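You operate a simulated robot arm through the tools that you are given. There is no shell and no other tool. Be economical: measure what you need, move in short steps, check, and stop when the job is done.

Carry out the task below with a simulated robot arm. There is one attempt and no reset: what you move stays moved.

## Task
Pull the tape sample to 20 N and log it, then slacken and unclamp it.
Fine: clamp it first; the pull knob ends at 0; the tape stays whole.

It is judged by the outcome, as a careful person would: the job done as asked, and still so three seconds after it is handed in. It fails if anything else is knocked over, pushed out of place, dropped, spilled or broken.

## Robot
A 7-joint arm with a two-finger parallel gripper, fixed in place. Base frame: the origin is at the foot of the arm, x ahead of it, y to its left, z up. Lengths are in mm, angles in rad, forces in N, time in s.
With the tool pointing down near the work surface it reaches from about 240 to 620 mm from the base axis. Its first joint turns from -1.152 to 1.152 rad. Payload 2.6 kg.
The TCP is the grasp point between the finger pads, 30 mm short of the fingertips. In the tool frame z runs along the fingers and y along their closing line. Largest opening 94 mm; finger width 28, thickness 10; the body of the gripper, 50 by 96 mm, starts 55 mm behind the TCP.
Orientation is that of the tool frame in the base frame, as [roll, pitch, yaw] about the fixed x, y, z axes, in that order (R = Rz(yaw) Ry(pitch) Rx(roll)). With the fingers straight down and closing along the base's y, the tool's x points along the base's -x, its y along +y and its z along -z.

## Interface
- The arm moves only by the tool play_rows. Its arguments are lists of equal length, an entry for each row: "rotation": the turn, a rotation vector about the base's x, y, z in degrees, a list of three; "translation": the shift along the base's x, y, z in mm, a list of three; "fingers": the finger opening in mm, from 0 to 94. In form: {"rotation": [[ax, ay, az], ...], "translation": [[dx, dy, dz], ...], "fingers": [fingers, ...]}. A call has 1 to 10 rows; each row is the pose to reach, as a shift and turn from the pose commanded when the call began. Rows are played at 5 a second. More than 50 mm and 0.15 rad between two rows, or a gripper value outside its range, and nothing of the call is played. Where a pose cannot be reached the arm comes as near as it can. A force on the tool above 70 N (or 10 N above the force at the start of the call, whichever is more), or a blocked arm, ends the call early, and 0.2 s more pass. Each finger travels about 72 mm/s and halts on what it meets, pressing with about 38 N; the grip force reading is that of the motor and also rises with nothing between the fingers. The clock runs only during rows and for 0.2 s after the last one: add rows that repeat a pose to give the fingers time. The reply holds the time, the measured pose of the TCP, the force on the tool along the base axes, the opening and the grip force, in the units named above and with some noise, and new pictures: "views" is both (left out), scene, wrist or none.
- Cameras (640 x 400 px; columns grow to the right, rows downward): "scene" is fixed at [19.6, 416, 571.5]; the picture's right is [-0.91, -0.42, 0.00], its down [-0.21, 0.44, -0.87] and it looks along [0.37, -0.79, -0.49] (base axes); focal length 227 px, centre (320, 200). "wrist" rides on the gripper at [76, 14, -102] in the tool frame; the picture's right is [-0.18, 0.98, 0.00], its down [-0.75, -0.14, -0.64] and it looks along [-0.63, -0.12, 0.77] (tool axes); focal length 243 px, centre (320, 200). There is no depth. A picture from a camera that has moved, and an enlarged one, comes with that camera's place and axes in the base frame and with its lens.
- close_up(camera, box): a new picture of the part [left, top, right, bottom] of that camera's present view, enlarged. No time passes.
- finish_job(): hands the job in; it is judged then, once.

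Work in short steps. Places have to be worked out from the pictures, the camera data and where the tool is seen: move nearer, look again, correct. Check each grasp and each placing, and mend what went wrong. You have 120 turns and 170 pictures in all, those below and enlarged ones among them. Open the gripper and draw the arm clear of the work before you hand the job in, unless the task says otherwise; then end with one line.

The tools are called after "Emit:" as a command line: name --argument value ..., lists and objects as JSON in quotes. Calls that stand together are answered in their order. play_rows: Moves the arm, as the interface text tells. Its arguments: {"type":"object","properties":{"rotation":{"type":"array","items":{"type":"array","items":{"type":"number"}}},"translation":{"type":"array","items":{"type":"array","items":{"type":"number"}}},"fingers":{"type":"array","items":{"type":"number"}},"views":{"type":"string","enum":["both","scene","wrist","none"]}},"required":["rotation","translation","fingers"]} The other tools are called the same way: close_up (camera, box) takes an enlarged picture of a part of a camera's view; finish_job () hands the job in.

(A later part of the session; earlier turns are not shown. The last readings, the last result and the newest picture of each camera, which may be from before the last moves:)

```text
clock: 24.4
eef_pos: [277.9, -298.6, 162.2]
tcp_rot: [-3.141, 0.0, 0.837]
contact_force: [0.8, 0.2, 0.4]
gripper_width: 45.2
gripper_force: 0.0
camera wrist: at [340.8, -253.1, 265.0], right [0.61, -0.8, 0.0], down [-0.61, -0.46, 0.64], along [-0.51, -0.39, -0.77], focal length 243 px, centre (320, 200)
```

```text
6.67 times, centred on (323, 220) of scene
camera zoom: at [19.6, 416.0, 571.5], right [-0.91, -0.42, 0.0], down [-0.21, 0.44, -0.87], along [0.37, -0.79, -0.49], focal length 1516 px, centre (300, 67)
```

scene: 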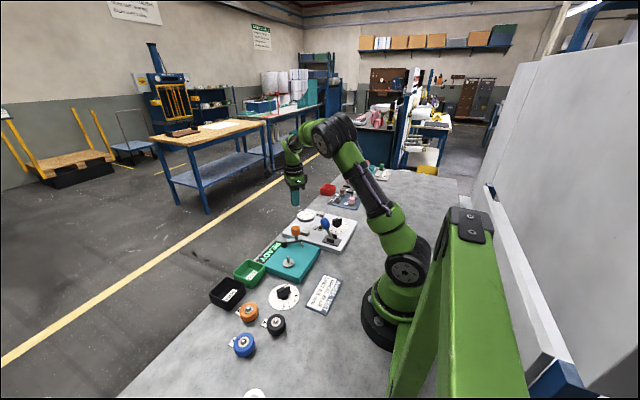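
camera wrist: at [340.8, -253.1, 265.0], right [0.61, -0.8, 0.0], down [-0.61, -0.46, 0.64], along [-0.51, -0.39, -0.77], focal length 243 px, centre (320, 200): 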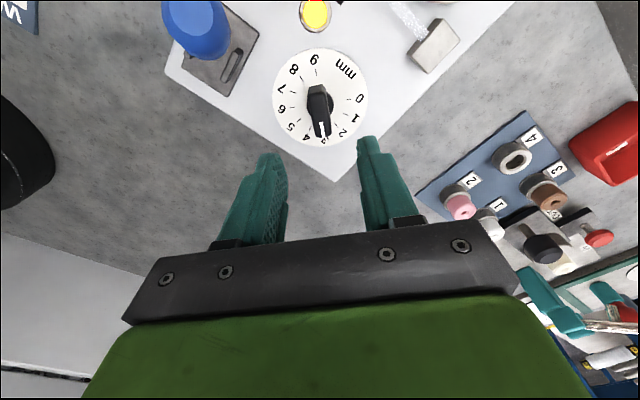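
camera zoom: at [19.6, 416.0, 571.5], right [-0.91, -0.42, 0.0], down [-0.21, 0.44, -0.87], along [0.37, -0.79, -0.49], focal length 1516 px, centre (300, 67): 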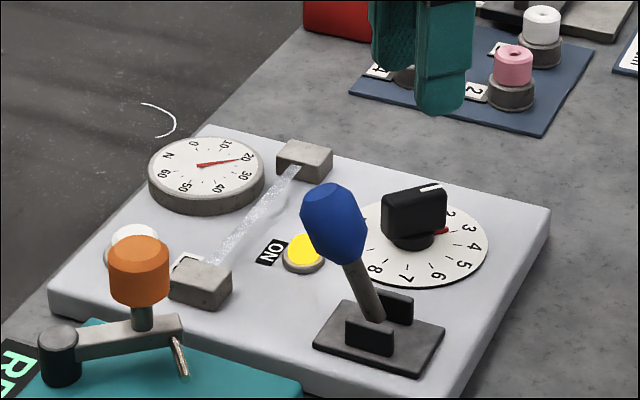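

Log lamp stays ON. Descending to regrip the bar.

Emit:
play_rows --rotation '[[0, 0, 0], [0, 0, 0], [0, 0, 0], [0, 0, 0], [0, 0, 0], [0, 0, 0]]' --translation '[[0, 0, -35], [0, 0, -70], [0, 0, -95.5], [0, 0, -95.5], [0, 0, -95.5], [0, 0, -95.5]]' --fingers '[45, 45, 45, 30, 12, 6]' --views "none"

Emit:
close_up --camera "wrist" --box '[200, 60, 520, 260]'

```text
clock: 25.8
eef_pos: [278.6, -298.7, 65.3]
tcp_rot: [3.139, 0.001, 0.838]
contact_force: [12.3, -13.4, -12.9]
gripper_width: 15.9
gripper_force: 45.0
```

```text
2.00 times, centred on (360, 160) of wrist
camera zoom: at [340.1, -252.9, 168.2], right [0.61, -0.79, 0.0], down [-0.61, -0.46, 0.64], along [-0.51, -0.39, -0.77], focal length 485 px, centre (240, 280)
```

zoom: 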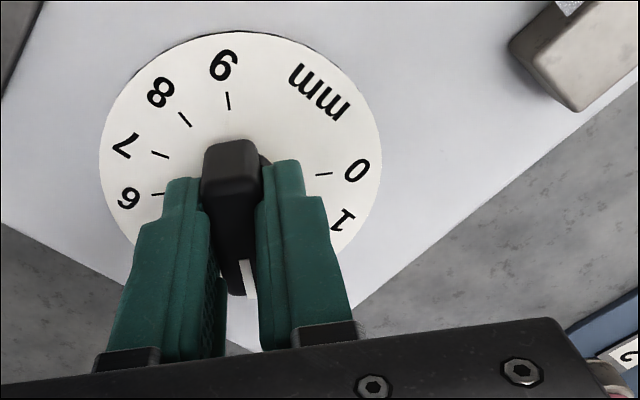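

Gripped (15.9 mm). Turning counter-clockwise back toward 0, first 60°.

Emit:
play_rows --rotation '[[0, 0, 7], [0, 0, 14], [0, 0, 21], [0, 0, 28], [0, 0, 35], [0, 0, 42], [0, 0, 49], [0, 0, 56], [0, 0, 60]]' --translation '[[0.4, -0.4, 0], [0.4, -0.4, 0], [0.4, -0.4, 0], [0.4, -0.4, 0], [0.4, -0.4, 0], [0.4, -0.4, 0], [0.4, -0.4, 0], [0.4, -0.4, 0], [0.4, -0.4, 0]]' --fingers '[6, 6, 6, 6, 6, 6, 6, 6, 6]' --views "none"

Emit:
close_up --camera "scene" --box '[275, 190, 371, 250]'

```text
clock: 27.8
eef_pos: [277.7, -298.6, 65.3]
tcp_rot: [-3.14, -0.004, 1.884]
contact_force: [-22.8, 13.9, 19.3]
gripper_width: 15.8
gripper_force: 44.6
```

```text
6.67 times, centred on (323, 220) of scene
camera zoom: at [19.5, 416.1, 571.5], right [-0.91, -0.42, 0.0], down [-0.21, 0.44, -0.87], along [0.37, -0.79, -0.49], focal length 1516 px, centre (300, 67)
```

zoom: 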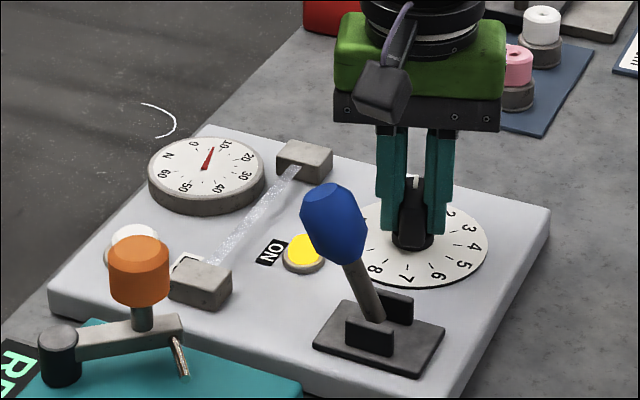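

Slackening works (≈6 N). Turning the remaining ≈30° to the zero stop, easing the side force.

Emit:
play_rows --rotation '[[0, 0, 7], [0, 0, 14], [0, 0, 21], [0, 0, 26], [0, 0, 29.5], [0, 0, 29.5]]' --translation '[[-0.8, 0.6, 0.3], [-0.8, 0.6, 0.3], [-0.8, 0.6, 0.3], [-0.8, 0.6, 0.3], [-0.8, 0.6, 0.3], [-0.8, 0.6, 0.3]]' --fingers '[6, 6, 6, 6, 6, 6]' --views "none"

Emit:
close_up --camera "scene" --box '[275, 190, 371, 250]'

Emit:
close_up --camera "scene" --box '[296, 208, 316, 221]'

```text
clock: 29.2
eef_pos: [275.9, -298.9, 64.8]
tcp_rot: [-3.139, 0.0, 2.398]
contact_force: [-14.0, -9.5, -24.5]
gripper_width: 15.9
gripper_force: 44.5
```

```text
6.67 times, centred on (323, 220) of scene
camera zoom: at [19.7, 415.9, 571.6], right [-0.91, -0.42, 0.0], down [-0.21, 0.44, -0.87], along [0.37, -0.79, -0.49], focal length 1516 px, centre (300, 67)
```

zoom: 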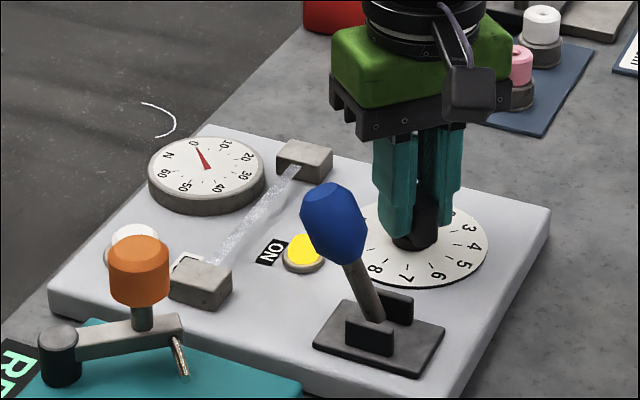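

```text
16.00 times, centred on (306, 214) of scene
camera zoom: at [19.7, 415.9, 571.6], right [-0.91, -0.42, 0.0], down [-0.21, 0.44, -0.87], along [0.37, -0.79, -0.49], focal length 3639 px, centre (544, -32)
```

zoom: 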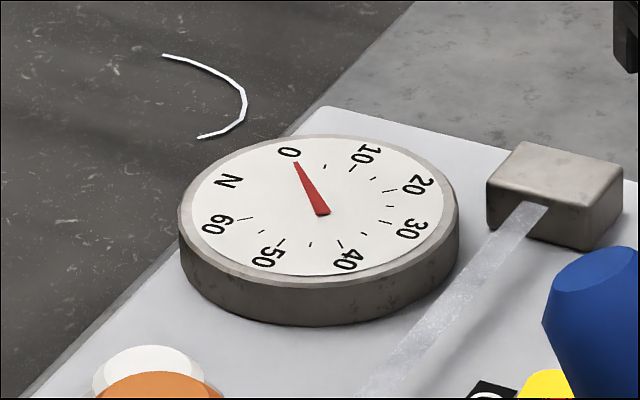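

The gauge reads 0. A further nudge against the stop, then release and rise to check the pointer.

Emit:
play_rows --rotation '[[0, 0, 2.5], [0, 0, 2.5], [0, 0, 2.5], [0, 0, 2.5], [0, 0, 2.5], [0, 0, 2.5], [0, 0, 2.5]]' --translation '[[0, 0, 0], [0, 0, 0], [0, 0, 0], [0, 0, 0], [0, 0, 30], [0, 0, 70], [0, 0, 95]]' --fingers '[6, 6, 30, 45, 45, 45, 45]' --views "none"

Emit:
close_up --camera "wrist" --box '[200, 20, 440, 170]'

Emit:
close_up --camera "scene" --box '[275, 190, 371, 250]'

```text
clock: 30.8
eef_pos: [277.0, -300.3, 162.1]
tcp_rot: [3.141, 0.0, 2.443]
contact_force: [-0.7, 0.3, -0.1]
gripper_width: 45.0
gripper_force: 0.1
```

```text
2.67 times, centred on (320, 95) of wrist
camera zoom: at [229.8, -240.6, 264.2], right [0.77, 0.63, 0.0], down [0.49, -0.59, 0.64], along [0.41, -0.5, -0.77], focal length 647 px, centre (320, 480)
```

zoom: 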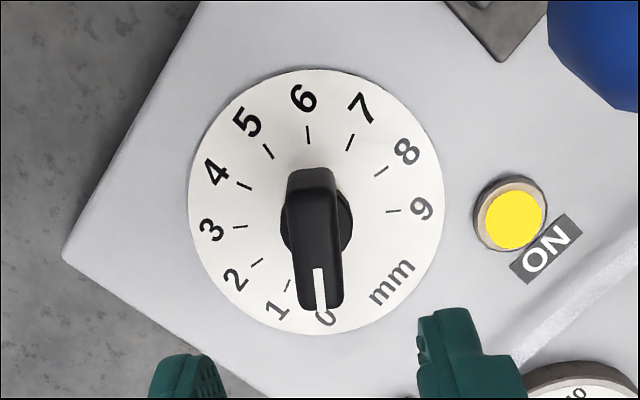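

```text
6.67 times, centred on (323, 220) of scene
camera zoom: at [19.6, 416.0, 571.5], right [-0.91, -0.42, 0.0], down [-0.21, 0.44, -0.87], along [0.37, -0.79, -0.49], focal length 1516 px, centre (300, 67)
```

zoom: 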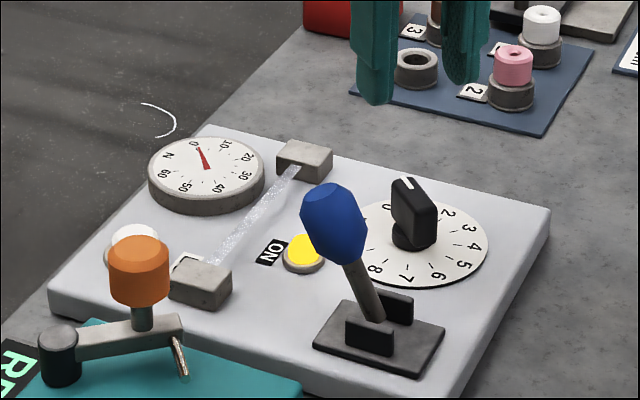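

Emit:
close_up --camera "scene" --box '[296, 208, 316, 221]'

Emit:
close_up --camera "scene" --box '[326, 214, 350, 229]'

```text
16.00 times, centred on (306, 214) of scene
camera zoom: at [19.6, 416.0, 571.5], right [-0.91, -0.42, 0.0], down [-0.21, 0.44, -0.87], along [0.37, -0.79, -0.49], focal length 3639 px, centre (544, -32)
```

zoom: 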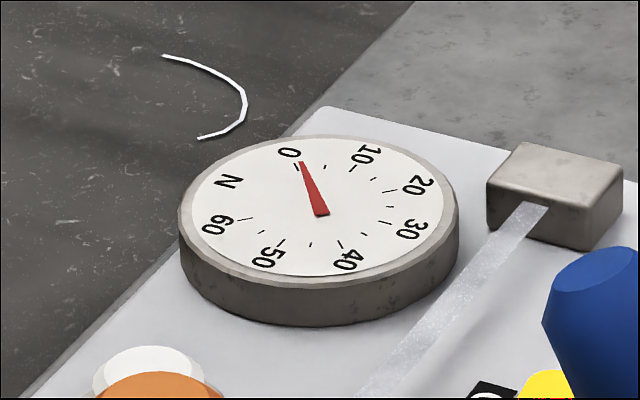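

```text
16.00 times, centred on (338, 222) of scene
camera zoom: at [19.6, 416.0, 571.5], right [-0.91, -0.42, 0.0], down [-0.21, 0.44, -0.87], along [0.37, -0.79, -0.49], focal length 3639 px, centre (32, -144)
```

zoom: 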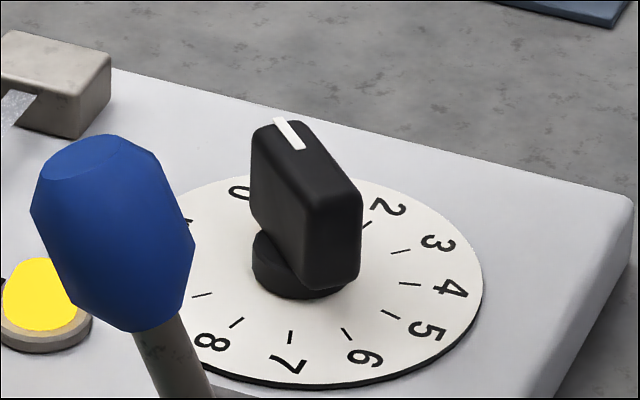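

The needle sits a touch above 0 (~1 N), so the release dragged the knob slightly. I'll regrip, null side forces, and release more carefully.

Emit:
play_rows --rotation '[[0, 0, 0], [0, 0, 0], [0, 0, 0], [0, 0, 0], [0, 0, 0], [0, 0, 0], [0, 0, 0]]' --translation '[[0, 0.8, -35], [0, 0.8, -70], [0, 0.8, -95.5], [0, 0.8, -95.5], [0, 0.8, -95.5], [0, 0.8, -95.5], [0, 0.8, -95.5]]' --fingers '[45, 45, 45, 30, 14, 6, 6]' --views "none"

Emit:
close_up --camera "scene" --box '[296, 208, 316, 221]'

```text
clock: 32.4
eef_pos: [276.7, -299.9, 65.7]
tcp_rot: [-3.138, 0.002, 2.441]
contact_force: [-9.9, -18.7, -9.9]
gripper_width: 15.8
gripper_force: 44.9
```

```text
16.00 times, centred on (306, 214) of scene
camera zoom: at [19.6, 415.9, 571.5], right [-0.91, -0.42, 0.0], down [-0.21, 0.44, -0.87], along [0.37, -0.79, -0.49], focal length 3639 px, centre (544, -32)
```

zoom: 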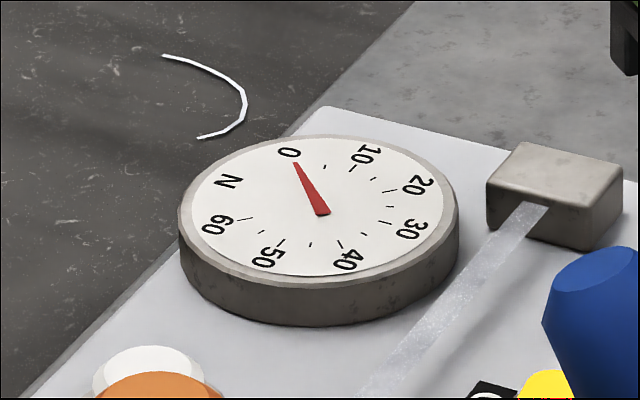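

Emit:
play_rows --rotation '[[0, 0, 0.5], [0, 0, 0.5]]' --translation '[[-0.5, -0.9, -0.2], [-0.5, -0.9, -0.2]]' --fingers '[6, 6]' --views "none"

```text
clock: 33.0
eef_pos: [277.5, -299.4, 66.6]
tcp_rot: [-3.141, 0.001, 2.449]
contact_force: [-8.9, -16.5, -12.3]
gripper_width: 15.7
gripper_force: 45.0
```

Side force is nearly unchanged; a slightly larger shift.

Emit:
play_rows --rotation '[[0, 0, 0], [0, 0, 0]]' --translation '[[-0.8, -1.5, -0.5], [-0.8, -1.5, -0.5]]' --fingers '[6, 6]' --views "none"

```text
clock: 33.6
eef_pos: [277.1, -299.5, 64.3]
tcp_rot: [3.14, 0.002, 2.45]
contact_force: [1.5, -13.7, 1.0]
gripper_width: 15.9
gripper_force: 44.8
```

Forces are lower now. Release gradually: fingers open in small steps while holding still, then rise and check.

Emit:
play_rows --rotation '[[0, 0, 0], [0, 0, 0], [0, 0, 0], [0, 0, 0], [0, 0, 0], [0, 0, 0]]' --translation '[[0, -0.8, 0], [0, -0.8, 0], [0, -0.8, 0], [0, -0.8, 0], [0, -0.8, 0], [0, -0.8, 0]]' --fingers '[6, 17, 19, 24, 34, 42]' --views "none"

Emit:
close_up --camera "scene" --box '[296, 208, 316, 221]'

```text
clock: 35.0
eef_pos: [276.6, -301.1, 64.8]
tcp_rot: [3.14, 0.0, 2.451]
contact_force: [0.4, 0.0, -0.8]
gripper_width: 41.9
gripper_force: 0.0
```

```text
16.00 times, centred on (306, 214) of scene
camera zoom: at [19.6, 416.0, 571.5], right [-0.91, -0.42, 0.0], down [-0.21, 0.44, -0.87], along [0.37, -0.79, -0.49], focal length 3639 px, centre (544, -32)
```

zoom: 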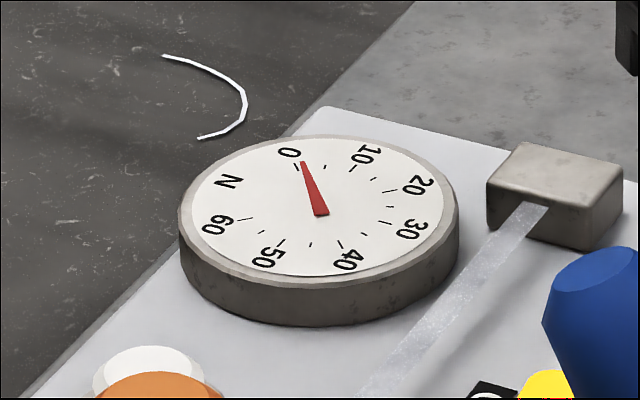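

The stop seems springy: twisting past 0 rebounds on release to ~1 N. I'll instead set the gripper to exactly the 0 angle (yaw ≈2.39), grip to align the bar there, and release.

Emit:
play_rows --rotation '[[0, 0, -3.2], [0, 0, -3.2], [0, 0, -3.2], [0, 0, -3.2], [0, 0, -3.2]]' --translation '[[0, 0.8, 0], [0, 0.8, 0], [0, 0.8, 0], [0, 0.8, 0], [0, 0.8, 0]]' --fingers '[42, 30, 18, 10, 10]' --views "none"

Emit:
close_up --camera "scene" --box '[296, 208, 316, 221]'

```text
clock: 36.2
eef_pos: [276.9, -299.0, 64.1]
tcp_rot: [3.139, 0.0, 2.395]
contact_force: [2.8, 3.8, 0.9]
gripper_width: 16.1
gripper_force: 45.0
```

```text
16.00 times, centred on (306, 214) of scene
camera zoom: at [19.6, 416.0, 571.5], right [-0.91, -0.42, 0.0], down [-0.21, 0.44, -0.87], along [0.37, -0.79, -0.49], focal length 3639 px, centre (544, -32)
```

zoom: 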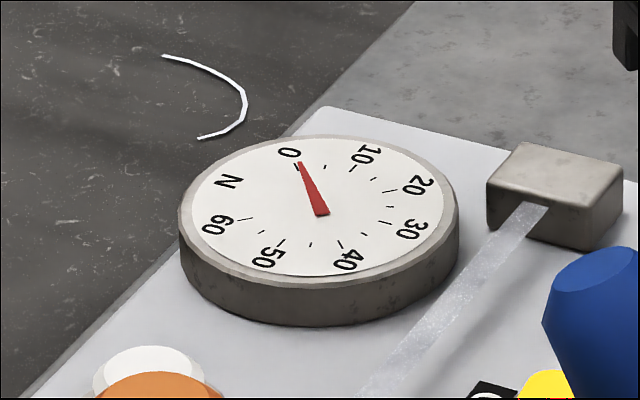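

Slightly above 0 still; turning +1.3°.

Emit:
play_rows --rotation '[[0, 0, 1.3], [0, 0, 1.3]]' --translation '[[0, 0, 0], [0, 0, 0]]' --fingers '[10, 10]' --views "none"

Emit:
close_up --camera "scene" --box '[296, 208, 316, 221]'

```text
clock: 36.8
eef_pos: [276.2, -300.0, 65.9]
tcp_rot: [3.141, -0.001, 2.418]
contact_force: [9.1, 5.9, 5.0]
gripper_width: 15.7
gripper_force: 45.4
```

```text
16.00 times, centred on (306, 214) of scene
camera zoom: at [19.6, 416.0, 571.5], right [-0.91, -0.42, 0.0], down [-0.21, 0.44, -0.87], along [0.37, -0.79, -0.49], focal length 3639 px, centre (544, -32)
```

zoom: 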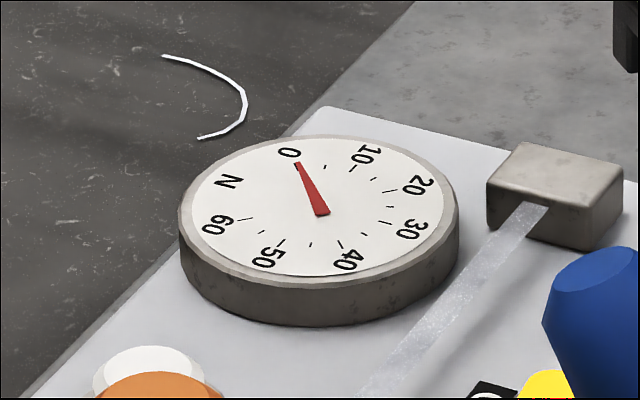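

Nearly at 0; another 0.7° then a gradual release with the side force eased.

Emit:
play_rows --rotation '[[0, 0, 0.7], [0, 0, 0.7], [0, 0, 0.7], [0, 0, 0.7], [0, 0, 0.7], [0, 0, 0.7]]' --translation '[[0.4, 0.3, 0], [0.4, 0.3, 0], [0.4, 0.3, 0], [0.4, 0.3, 0], [0.4, 0.3, 0], [0.4, 0.3, 0]]' --fingers '[10, 15, 17, 22, 34, 42]' --views "none"

Emit:
close_up --camera "scene" --box '[296, 208, 316, 221]'

```text
clock: 38.2
eef_pos: [277.5, -299.9, 64.9]
tcp_rot: [-3.141, 0.0, 2.429]
contact_force: [-0.1, 0.3, -0.4]
gripper_width: 42.2
gripper_force: 0.0
```

```text
16.00 times, centred on (306, 214) of scene
camera zoom: at [19.6, 416.0, 571.5], right [-0.91, -0.42, 0.0], down [-0.21, 0.44, -0.87], along [0.37, -0.79, -0.49], focal length 3639 px, centre (544, -32)
```

zoom: 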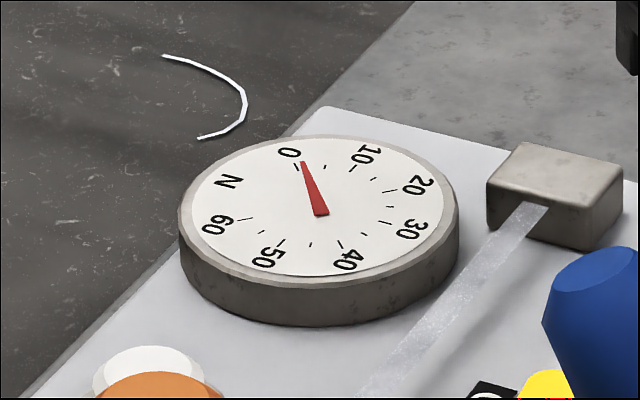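

On release it returns to ~1 N again. I'll instead nudge the bar with partially open fingers (no squeeze): turn +14° with 20 mm opening, then back away.

Emit:
play_rows --rotation '[[0, 0, 0], [0, 0, 0], [0, 0, 5], [0, 0, 8], [0, 0, 10], [0, 0, 12], [0, 0, 12]]' --translation '[[0, 0, 0], [0, 0, 0], [0, 0, 0], [0, 0, 0], [0, 0, 0], [0, 0, 0], [0, 0, 0]]' --fingers '[30, 20, 20, 20, 20, 20, 20]' --views "none"

Emit:
close_up --camera "scene" --box '[296, 208, 316, 221]'

Emit:
close_up --camera "wrist" --box '[200, 60, 440, 210]'

```text
clock: 39.8
eef_pos: [276.1, -299.3, 66.2]
tcp_rot: [3.14, 0.001, 2.639]
contact_force: [2.5, 4.8, 0.5]
gripper_width: 22.1
gripper_force: 19.8
```

```text
16.00 times, centred on (306, 214) of scene
camera zoom: at [19.6, 416.0, 571.5], right [-0.91, -0.42, 0.0], down [-0.21, 0.44, -0.87], along [0.37, -0.79, -0.49], focal length 3639 px, centre (544, -32)
```

zoom: 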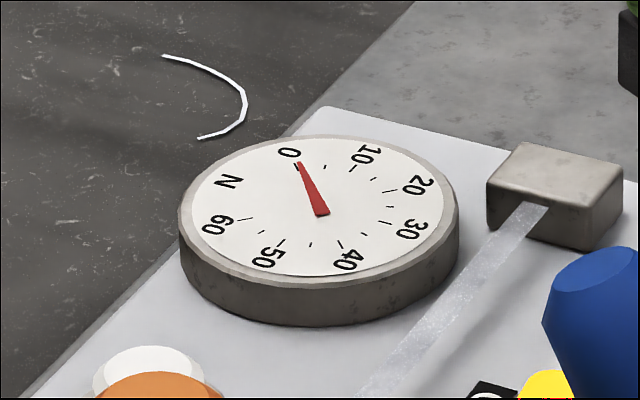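

```text
2.67 times, centred on (320, 135) of wrist
camera zoom: at [216.9, -251.3, 167.9], right [0.63, 0.77, 0.0], down [0.59, -0.49, 0.64], along [0.5, -0.41, -0.77], focal length 647 px, centre (320, 373)
```

zoom: 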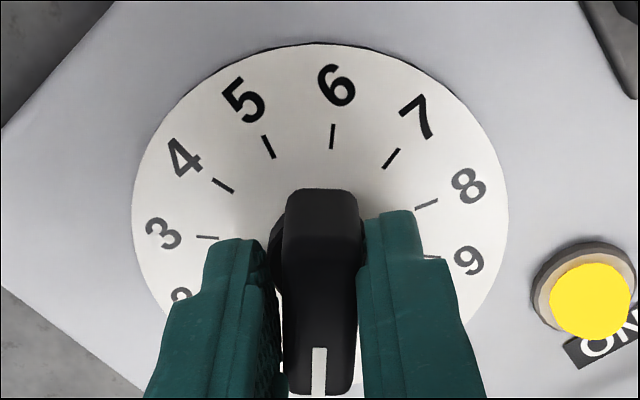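

Now ~0.5 N; pushing 4° more, then backing off 12° and opening.

Emit:
play_rows --rotation '[[0, 0, 2], [0, 0, 4], [0, 0, 4]]' --translation '[[0, 0, 0], [0, 0, 0], [0, 0, 0]]' --fingers '[20, 20, 20]' --views "none"

Emit:
close_up --camera "scene" --box '[296, 208, 316, 221]'

Emit:
play_rows --rotation '[[0, 0, -2], [0, 0, -6], [0, 0, -9], [0, 0, -11], [0, 0, -11]]' --translation '[[0, 0, 0], [0, 0, 0], [0, 0, 0], [0, 0, 0], [0, 0, 0]]' --fingers '[22, 24, 28, 34, 42]' --views "none"

Emit:
close_up --camera "scene" --box '[296, 208, 316, 221]'

```text
clock: 40.6
eef_pos: [275.6, -300.1, 64.8]
tcp_rot: [3.141, 0.001, 2.706]
contact_force: [-0.7, 2.6, 0.7]
gripper_width: 20.9
gripper_force: 44.9
```

```text
16.00 times, centred on (306, 214) of scene
camera zoom: at [19.6, 416.0, 571.5], right [-0.91, -0.42, 0.0], down [-0.21, 0.44, -0.87], along [0.37, -0.79, -0.49], focal length 3639 px, centre (544, -32)
```

zoom: 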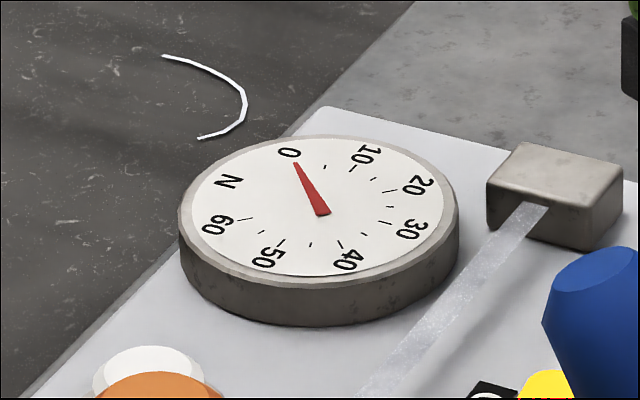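

```text
clock: 41.8
eef_pos: [275.8, -299.4, 64.3]
tcp_rot: [3.141, 0.0, 2.516]
contact_force: [-0.5, -0.4, -0.2]
gripper_width: 41.8
gripper_force: 0.0
```

```text
16.00 times, centred on (306, 214) of scene
camera zoom: at [19.6, 416.0, 571.5], right [-0.91, -0.42, 0.0], down [-0.21, 0.44, -0.87], along [0.37, -0.79, -0.49], focal length 3639 px, centre (544, -32)
```

zoom: 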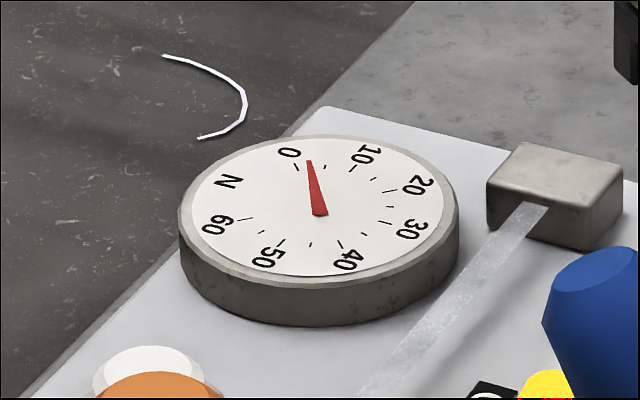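

Squeezing against the springy stop causes rebound. I'll use a wider opening (28 mm) so the fingers merely push the bar's edges, and approach 0 without overdriving.

Emit:
play_rows --rotation '[[0, 0, 0], [0, 0, 4], [0, 0, 8], [0, 0, 12], [0, 0, 12]]' --translation '[[0, 0, 0], [0, 0, 0], [0, 0, 0], [0, 0, 0], [0, 0, 0]]' --fingers '[28, 28, 28, 28, 28]' --views "none"

Emit:
close_up --camera "scene" --box '[296, 208, 316, 221]'

Emit:
close_up --camera "wrist" --box '[200, 60, 440, 210]'

```text
clock: 43.0
eef_pos: [276.9, -300.7, 65.0]
tcp_rot: [-3.14, -0.001, 2.729]
contact_force: [2.4, 0.7, -1.3]
gripper_width: 28.6
gripper_force: 0.3
```

```text
16.00 times, centred on (306, 214) of scene
camera zoom: at [19.6, 416.0, 571.5], right [-0.91, -0.42, 0.0], down [-0.21, 0.44, -0.87], along [0.37, -0.79, -0.49], focal length 3639 px, centre (544, -32)
```

zoom: 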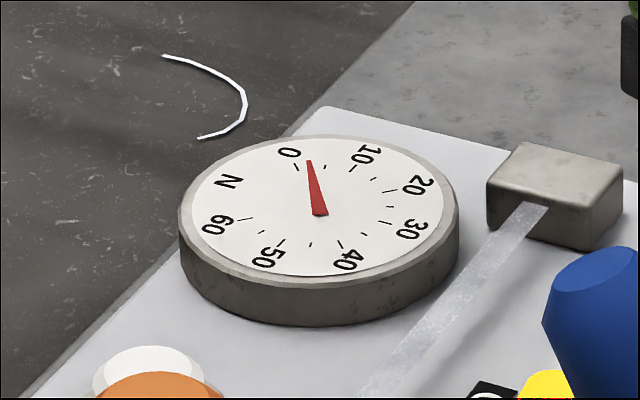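

```text
2.67 times, centred on (320, 135) of wrist
camera zoom: at [213.8, -258.0, 167.9], right [0.56, 0.83, 0.0], down [0.63, -0.43, 0.64], along [0.53, -0.36, -0.77], focal length 647 px, centre (320, 373)
```

zoom: 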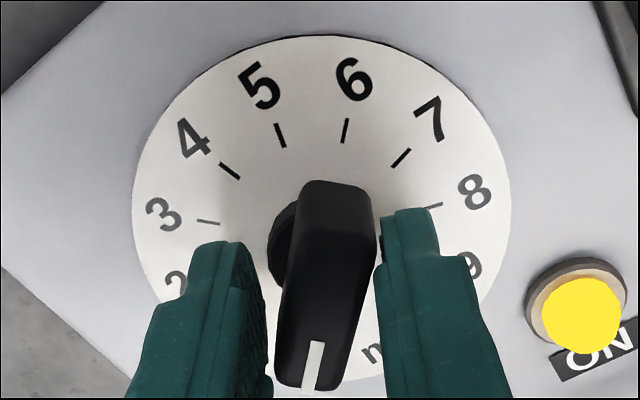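

Contact is about to begin. Pushing 6° more.

Emit:
play_rows --rotation '[[0, 0, 3], [0, 0, 6], [0, 0, 6]]' --translation '[[0, 0, 0], [0, 0, 0], [0, 0, 0]]' --fingers '[28, 28, 28]' --views "none"

Emit:
close_up --camera "scene" --box '[296, 208, 316, 221]'

```text
clock: 43.8
eef_pos: [276.0, -299.1, 64.7]
tcp_rot: [3.135, -0.004, 2.822]
contact_force: [-6.4, 12.4, 9.3]
gripper_width: 30.4
gripper_force: 32.1
```

```text
16.00 times, centred on (306, 214) of scene
camera zoom: at [19.6, 416.0, 571.5], right [-0.91, -0.42, 0.0], down [-0.21, 0.44, -0.87], along [0.37, -0.79, -0.49], focal length 3639 px, centre (544, -32)
```

zoom: 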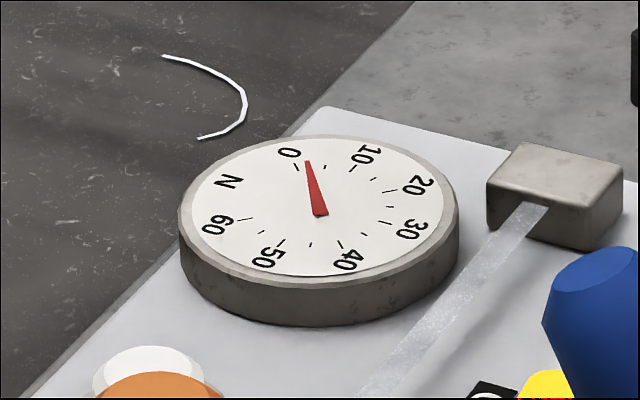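

Emit:
play_rows --rotation '[[0, 0, 2.5], [0, 0, 5], [0, 0, 5]]' --translation '[[0, -0.5, 0], [0, -0.5, 0], [0, -0.5, 0]]' --fingers '[28, 28, 28]' --views "none"

Emit:
close_up --camera "scene" --box '[296, 208, 316, 221]'

```text
clock: 44.6
eef_pos: [275.9, -299.9, 65.3]
tcp_rot: [3.137, -0.003, 2.914]
contact_force: [-17.7, 22.9, 17.8]
gripper_width: 29.7
gripper_force: 45.4
```

```text
16.00 times, centred on (306, 214) of scene
camera zoom: at [19.5, 416.1, 571.5], right [-0.91, -0.42, 0.0], down [-0.21, 0.44, -0.87], along [0.37, -0.79, -0.49], focal length 3639 px, centre (544, -32)
```

zoom: 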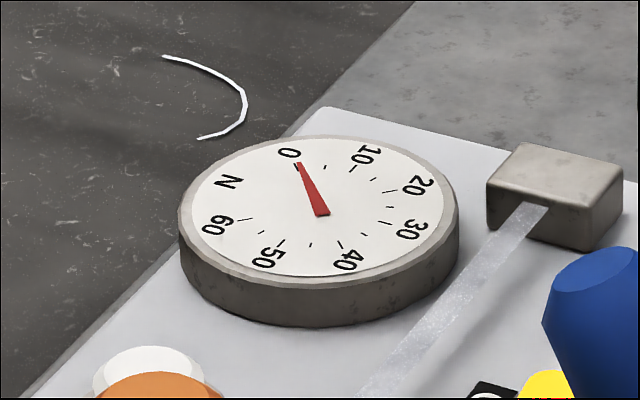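

About 0.5 N. A further 1.5°, then rotate back away and see if it holds.

Emit:
play_rows --rotation '[[0, 0, 1.5], [0, 0, 1.5]]' --translation '[[0, 0, 0], [0, 0, 0]]' --fingers '[28, 28]' --views "none"

Emit:
close_up --camera "scene" --box '[296, 208, 316, 221]'

Emit:
play_rows --rotation '[[0, 0, -3], [0, 0, -7], [0, 0, -12], [0, 0, -12]]' --translation '[[0, 0, 0], [0, 0, 0], [0, 0, 0], [0, 0, 0]]' --fingers '[29, 31, 34, 42]' --views "none"

Emit:
close_up --camera "scene" --box '[296, 208, 316, 221]'

```text
clock: 45.2
eef_pos: [275.2, -299.0, 65.3]
tcp_rot: [3.136, -0.005, 2.94]
contact_force: [-12.1, 17.7, 11.8]
gripper_width: 29.8
gripper_force: 45.4
```

```text
16.00 times, centred on (306, 214) of scene
camera zoom: at [19.6, 416.0, 571.5], right [-0.91, -0.42, 0.0], down [-0.21, 0.44, -0.87], along [0.37, -0.79, -0.49], focal length 3639 px, centre (544, -32)
```

zoom: 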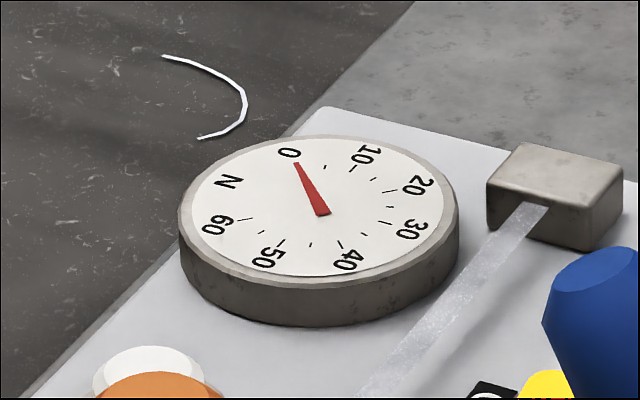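

```text
clock: 46.2
eef_pos: [277.2, -300.5, 65.6]
tcp_rot: [-3.141, 0.0, 2.733]
contact_force: [0.3, -0.2, 0.0]
gripper_width: 41.8
gripper_force: 0.1
```

```text
16.00 times, centred on (306, 214) of scene
camera zoom: at [19.6, 416.0, 571.5], right [-0.91, -0.42, 0.0], down [-0.21, 0.44, -0.87], along [0.37, -0.79, -0.49], focal length 3639 px, centre (544, -32)
```

zoom: 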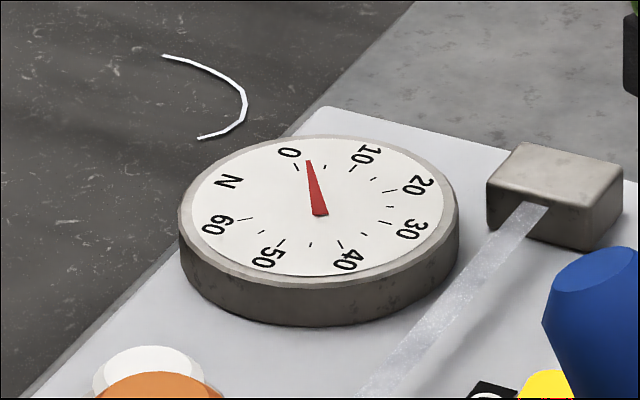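

Backing off while still squeezed dragged it. I'll realign to yaw ≈2.42, grip, then ease the grip in tiny steps, watching where the drift enters.

Emit:
play_rows --rotation '[[0, 0, -6], [0, 0, -12], [0, 0, -17.7], [0, 0, -17.7], [0, 0, -17.7], [0, 0, -17.7], [0, 0, -17.7]]' --translation '[[0, 0.5, 0], [0, 0.5, 0], [0, 0.5, 0], [0, 0.5, 0], [0, 0.5, 0], [0, 0.5, 0], [0, 0.5, 0]]' --fingers '[42, 42, 42, 30, 18, 14, 14]' --views "none"

Emit:
close_up --camera "scene" --box '[296, 208, 316, 221]'

Emit:
play_rows --rotation '[[0, 0, 0], [0, 0, 0], [0, 0, 0]]' --translation '[[0, 0, 0], [0, 0, 0], [0, 0, 0]]' --fingers '[15, 15.5, 15.5]' --views "none"

Emit:
close_up --camera "scene" --box '[296, 208, 316, 221]'

```text
clock: 47.8
eef_pos: [277.1, -300.3, 64.4]
tcp_rot: [3.14, 0.0, 2.424]
contact_force: [2.4, 2.1, -0.3]
gripper_width: 15.4
gripper_force: 44.7
```

```text
16.00 times, centred on (306, 214) of scene
camera zoom: at [19.6, 416.0, 571.5], right [-0.91, -0.42, 0.0], down [-0.21, 0.44, -0.87], along [0.37, -0.79, -0.49], focal length 3639 px, centre (544, -32)
```

zoom: 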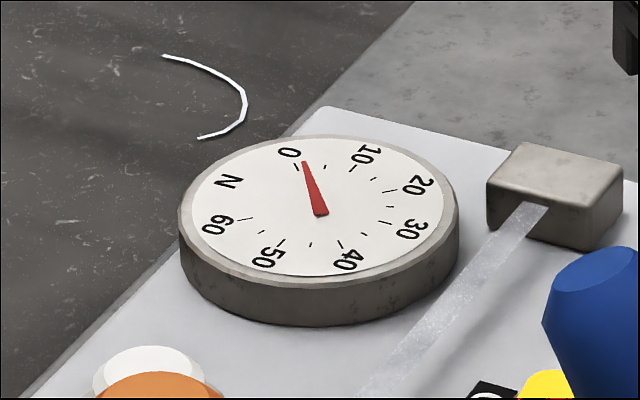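

```text
clock: 48.6
eef_pos: [277.5, -299.6, 64.8]
tcp_rot: [3.14, 0.001, 2.425]
contact_force: [2.7, 2.2, -0.8]
gripper_width: 17.7
gripper_force: 2.2
```

```text
16.00 times, centred on (306, 214) of scene
camera zoom: at [19.6, 416.0, 571.5], right [-0.91, -0.42, 0.0], down [-0.21, 0.44, -0.87], along [0.37, -0.79, -0.49], focal length 3639 px, centre (544, -32)
```

zoom: 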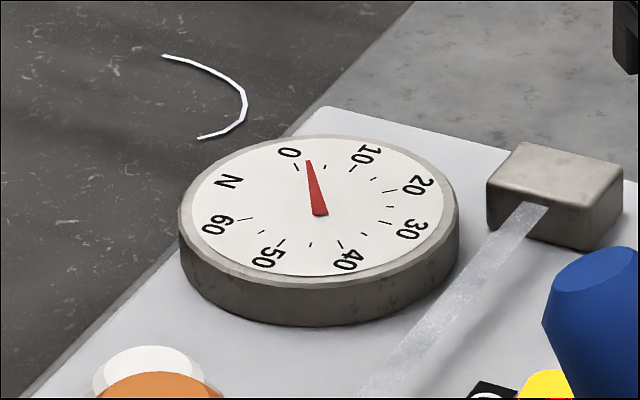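

The knob appears to give elastically when squeezed, so I'll push its pointer end instead with closed fingers from one side, which can't drag it on retreat. First open, rise, close and move beside the pointer end.

Emit:
play_rows --rotation '[[0, 0, 0], [0, 0, 0], [0, 0, 0], [0, 0, 0], [0, 0, 0], [0, 0, 0], [0, 0, 0], [0, 0, 0]]' --translation '[[0, 0, 0], [0, 0, 25], [0, 0, 45], [0, 0, 45], [-3, -18, 45], [-6, -37, 45], [-6, -37, 20], [-6, -37, 1]]' --fingers '[40, 40, 30, 0, 0, 0, 0, 0]' --views "none"

Emit:
close_up --camera "scene" --box '[290, 195, 370, 245]'

Emit:
close_up --camera "wrist" --box '[200, 60, 440, 210]'

```text
clock: 50.4
eef_pos: [269.4, -337.1, 65.6]
tcp_rot: [-3.141, -0.001, 2.428]
contact_force: [0.0, -0.4, 0.1]
gripper_width: 0.0
gripper_force: 33.3
```

```text
8.00 times, centred on (330, 220) of scene
camera zoom: at [19.6, 416.0, 571.5], right [-0.91, -0.42, 0.0], down [-0.21, 0.44, -0.87], along [0.37, -0.79, -0.49], focal length 1819 px, centre (240, 40)
```

zoom: 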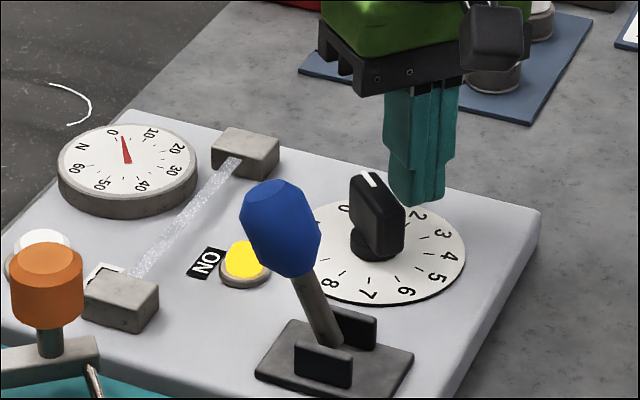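

```text
2.67 times, centred on (320, 135) of wrist
camera zoom: at [222.1, -277.8, 167.6], right [0.78, 0.62, 0.0], down [0.48, -0.6, 0.64], along [0.4, -0.5, -0.77], focal length 647 px, centre (320, 373)
```

zoom: 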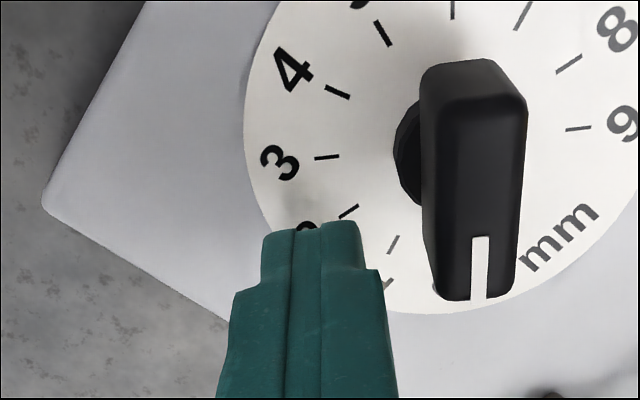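

Well placed. Pushing along (0.66, 0.75) in small steps.

Emit:
play_rows --rotation '[[0, 0, 0], [0, 0, 0], [0, 0, 0], [0, 0, 0], [0, 0, 0]]' --translation '[[3.3, 3.8, 0], [6.6, 7.5, 0], [7.9, 9.0, 0], [8.5, 9.8, 0], [8.5, 9.8, 0]]' --fingers '[0, 0, 0, 0, 0]' --views "none"

Emit:
close_up --camera "scene" --box '[290, 205, 338, 235]'

```text
clock: 51.6
eef_pos: [278.8, -327.0, 66.0]
tcp_rot: [-3.14, 0.001, 2.425]
contact_force: [-0.1, 0.3, 0.3]
gripper_width: 0.0
gripper_force: 32.7
```

```text
13.33 times, centred on (314, 220) of scene
camera zoom: at [19.6, 416.0, 571.5], right [-0.91, -0.42, 0.0], down [-0.21, 0.44, -0.87], along [0.37, -0.79, -0.49], focal length 3032 px, centre (400, -67)
```

zoom: 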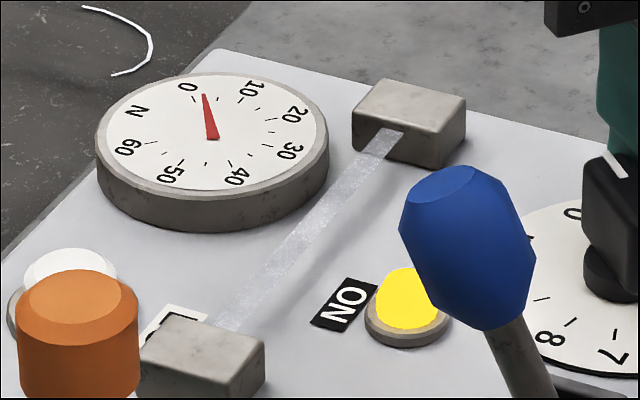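

No contact yet. Continuing 3 mm.

Emit:
play_rows --rotation '[[0, 0, 0], [0, 0, 0], [0, 0, 0], [0, 0, 0]]' --translation '[[0.65, 0.75, 0], [1.3, 1.5, 0], [2.0, 2.25, 0], [2.0, 2.25, 0]]' --fingers '[0, 0, 0, 0]' --views "none"

Emit:
close_up --camera "scene" --box '[296, 208, 316, 221]'

```text
clock: 52.6
eef_pos: [278.6, -326.1, 66.7]
tcp_rot: [-3.138, 0.0, 2.425]
contact_force: [-6.3, -12.2, -7.4]
gripper_width: 0.1
gripper_force: 33.4
```

```text
16.00 times, centred on (306, 214) of scene
camera zoom: at [19.6, 415.9, 571.5], right [-0.91, -0.42, 0.0], down [-0.21, 0.44, -0.87], along [0.37, -0.79, -0.49], focal length 3639 px, centre (544, -32)
```

zoom: 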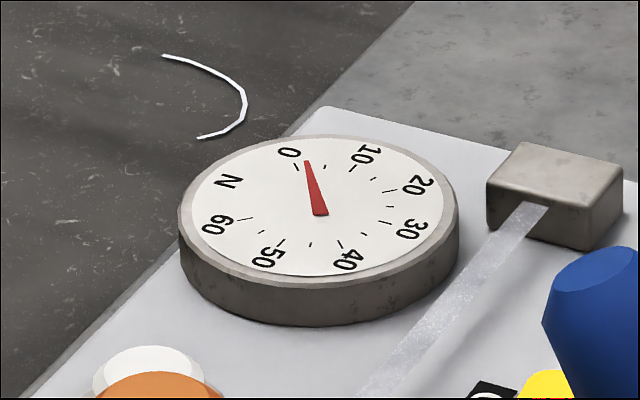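

Contact made (~14 N). Pushing on by 3 mm.

Emit:
play_rows --rotation '[[0, 0, 0], [0, 0, 0], [0, 0, 0], [0, 0, 0]]' --translation '[[0.65, 0.75, 0], [1.3, 1.5, 0], [2.0, 2.25, 0], [2.0, 2.25, 0]]' --fingers '[0, 0, 0, 0]' --views "none"

Emit:
close_up --camera "scene" --box '[296, 208, 316, 221]'

```text
clock: 53.6
eef_pos: [281.3, -325.5, 65.0]
tcp_rot: [-3.135, 0.002, 2.424]
contact_force: [-12.4, -24.2, -14.3]
gripper_width: 0.1
gripper_force: 32.9
```

```text
16.00 times, centred on (306, 214) of scene
camera zoom: at [19.7, 415.9, 571.5], right [-0.91, -0.42, 0.0], down [-0.21, 0.44, -0.87], along [0.37, -0.79, -0.49], focal length 3639 px, centre (544, -32)
```

zoom: 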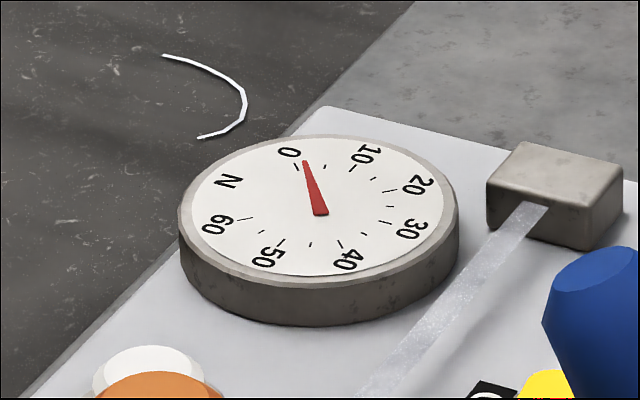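

Emit:
play_rows --rotation '[[0, 0, 0], [0, 0, 0], [0, 0, 0], [0, 0, 0]]' --translation '[[0.65, 0.75, 0], [1.3, 1.5, 0], [2.0, 2.25, 0], [2.0, 2.25, 0]]' --fingers '[0, 0, 0, 0]' --views "none"

Emit:
close_up --camera "scene" --box '[296, 208, 316, 221]'

```text
clock: 54.6
eef_pos: [280.8, -324.5, 66.1]
tcp_rot: [-3.131, 0.001, 2.421]
contact_force: [-19.7, -29.7, -10.9]
gripper_width: 0.0
gripper_force: 32.3
```

```text
16.00 times, centred on (306, 214) of scene
camera zoom: at [19.6, 415.9, 571.5], right [-0.91, -0.42, 0.0], down [-0.21, 0.44, -0.87], along [0.37, -0.79, -0.49], focal length 3639 px, centre (544, -32)
```

zoom: 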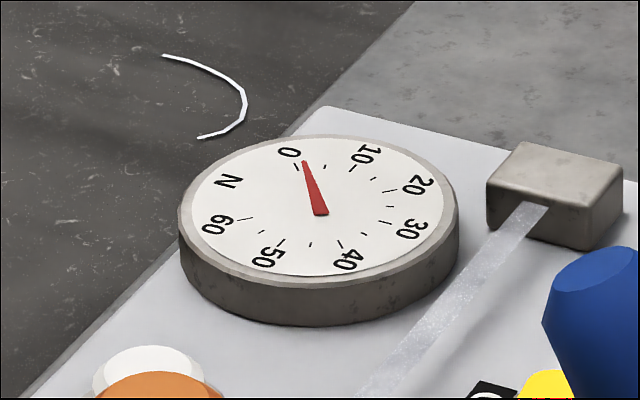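

Let me see whether it creeps under steady push: hold for 1.5 s with a further 1.5 mm.

Emit:
play_rows --rotation '[[0, 0, 0], [0, 0, 0], [0, 0, 0], [0, 0, 0], [0, 0, 0], [0, 0, 0], [0, 0, 0]]' --translation '[[0.5, 0.6, 0], [1, 1.1, 0], [1, 1.1, 0], [1, 1.1, 0], [1, 1.1, 0], [1, 1.1, 0], [1, 1.1, 0]]' --fingers '[0, 0, 0, 0, 0, 0, 0]' --views "none"

Emit:
close_up --camera "scene" --box '[296, 208, 316, 221]'

Emit:
close_up --camera "wrist" --box '[200, 60, 440, 210]'

```text
clock: 56.2
eef_pos: [280.8, -324.2, 67.6]
tcp_rot: [-3.13, 0.002, 2.418]
contact_force: [-25.0, -29.5, -1.9]
gripper_width: 0.0
gripper_force: 32.6
```

```text
16.00 times, centred on (306, 214) of scene
camera zoom: at [19.6, 416.0, 571.5], right [-0.91, -0.42, 0.0], down [-0.21, 0.44, -0.87], along [0.37, -0.79, -0.49], focal length 3639 px, centre (544, -32)
```

zoom: 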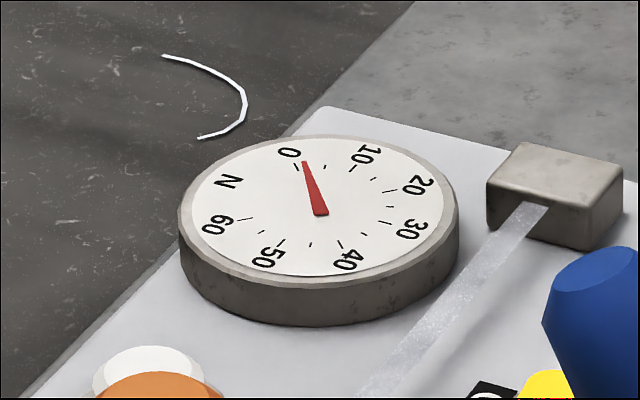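

```text
2.67 times, centred on (320, 135) of wrist
camera zoom: at [234.0, -264.3, 169.2], right [0.79, 0.62, -0.01], down [0.48, -0.6, 0.65], along [0.39, -0.51, -0.76], focal length 647 px, centre (320, 373)
```

zoom: 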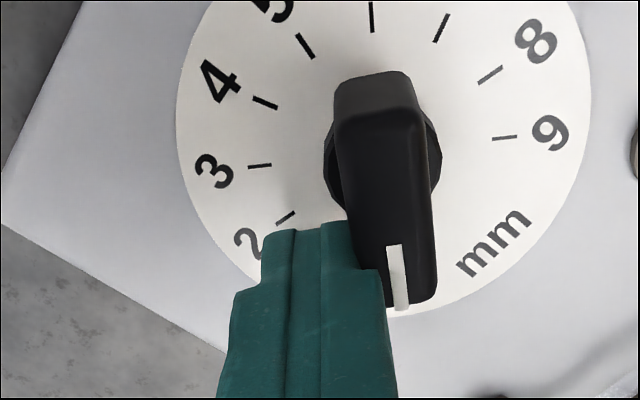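

The fingers may be catching the round skirt, and arm compliance is large. Retreat, move 10 mm further out along the pointer and 4 mm higher, then push again.

Emit:
play_rows --rotation '[[0, 0, 0], [0, 0, 0], [0, 0, 0], [0, 0, 0]]' --translation '[[-4.6, -5.3, 0], [-9.2, -10.6, 0], [-1.7, -17.2, 4], [-1.7, -17.2, 4]]' --fingers '[0, 0, 0, 0]' --views "none"

Emit:
close_up --camera "wrist" --box '[200, 60, 440, 210]'

Emit:
close_up --camera "scene" --box '[296, 208, 316, 221]'

```text
clock: 57.2
eef_pos: [283.6, -334.2, 70.6]
tcp_rot: [3.14, -0.001, 2.425]
contact_force: [-0.3, 0.1, -0.7]
gripper_width: 0.0
gripper_force: 32.8
```

```text
2.67 times, centred on (320, 135) of wrist
camera zoom: at [236.7, -276.0, 173.1], right [0.78, 0.62, 0.0], down [0.48, -0.6, 0.64], along [0.4, -0.5, -0.77], focal length 647 px, centre (320, 373)
```

zoom: 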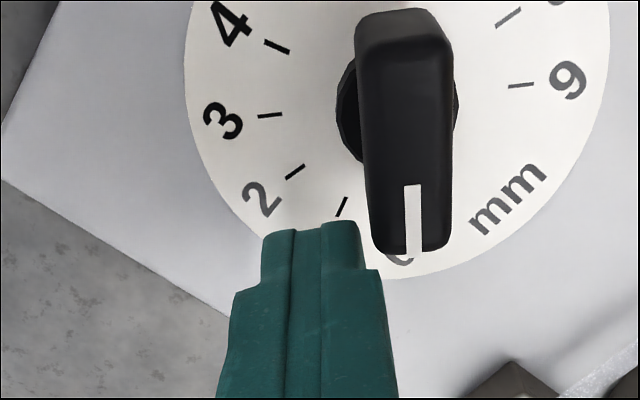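

```text
16.00 times, centred on (306, 214) of scene
camera zoom: at [19.6, 416.0, 571.5], right [-0.91, -0.42, 0.0], down [-0.21, 0.44, -0.87], along [0.37, -0.79, -0.49], focal length 3639 px, centre (544, -32)
```

zoom: 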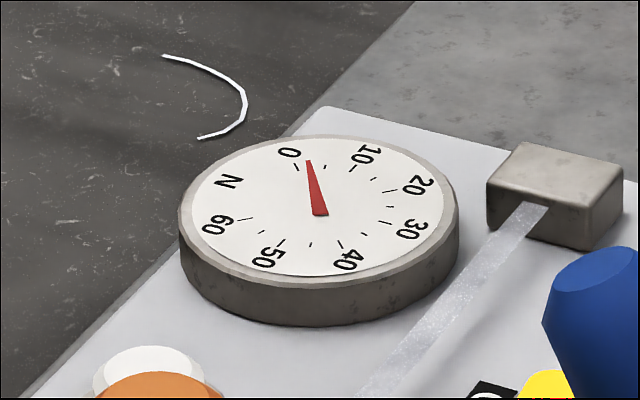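

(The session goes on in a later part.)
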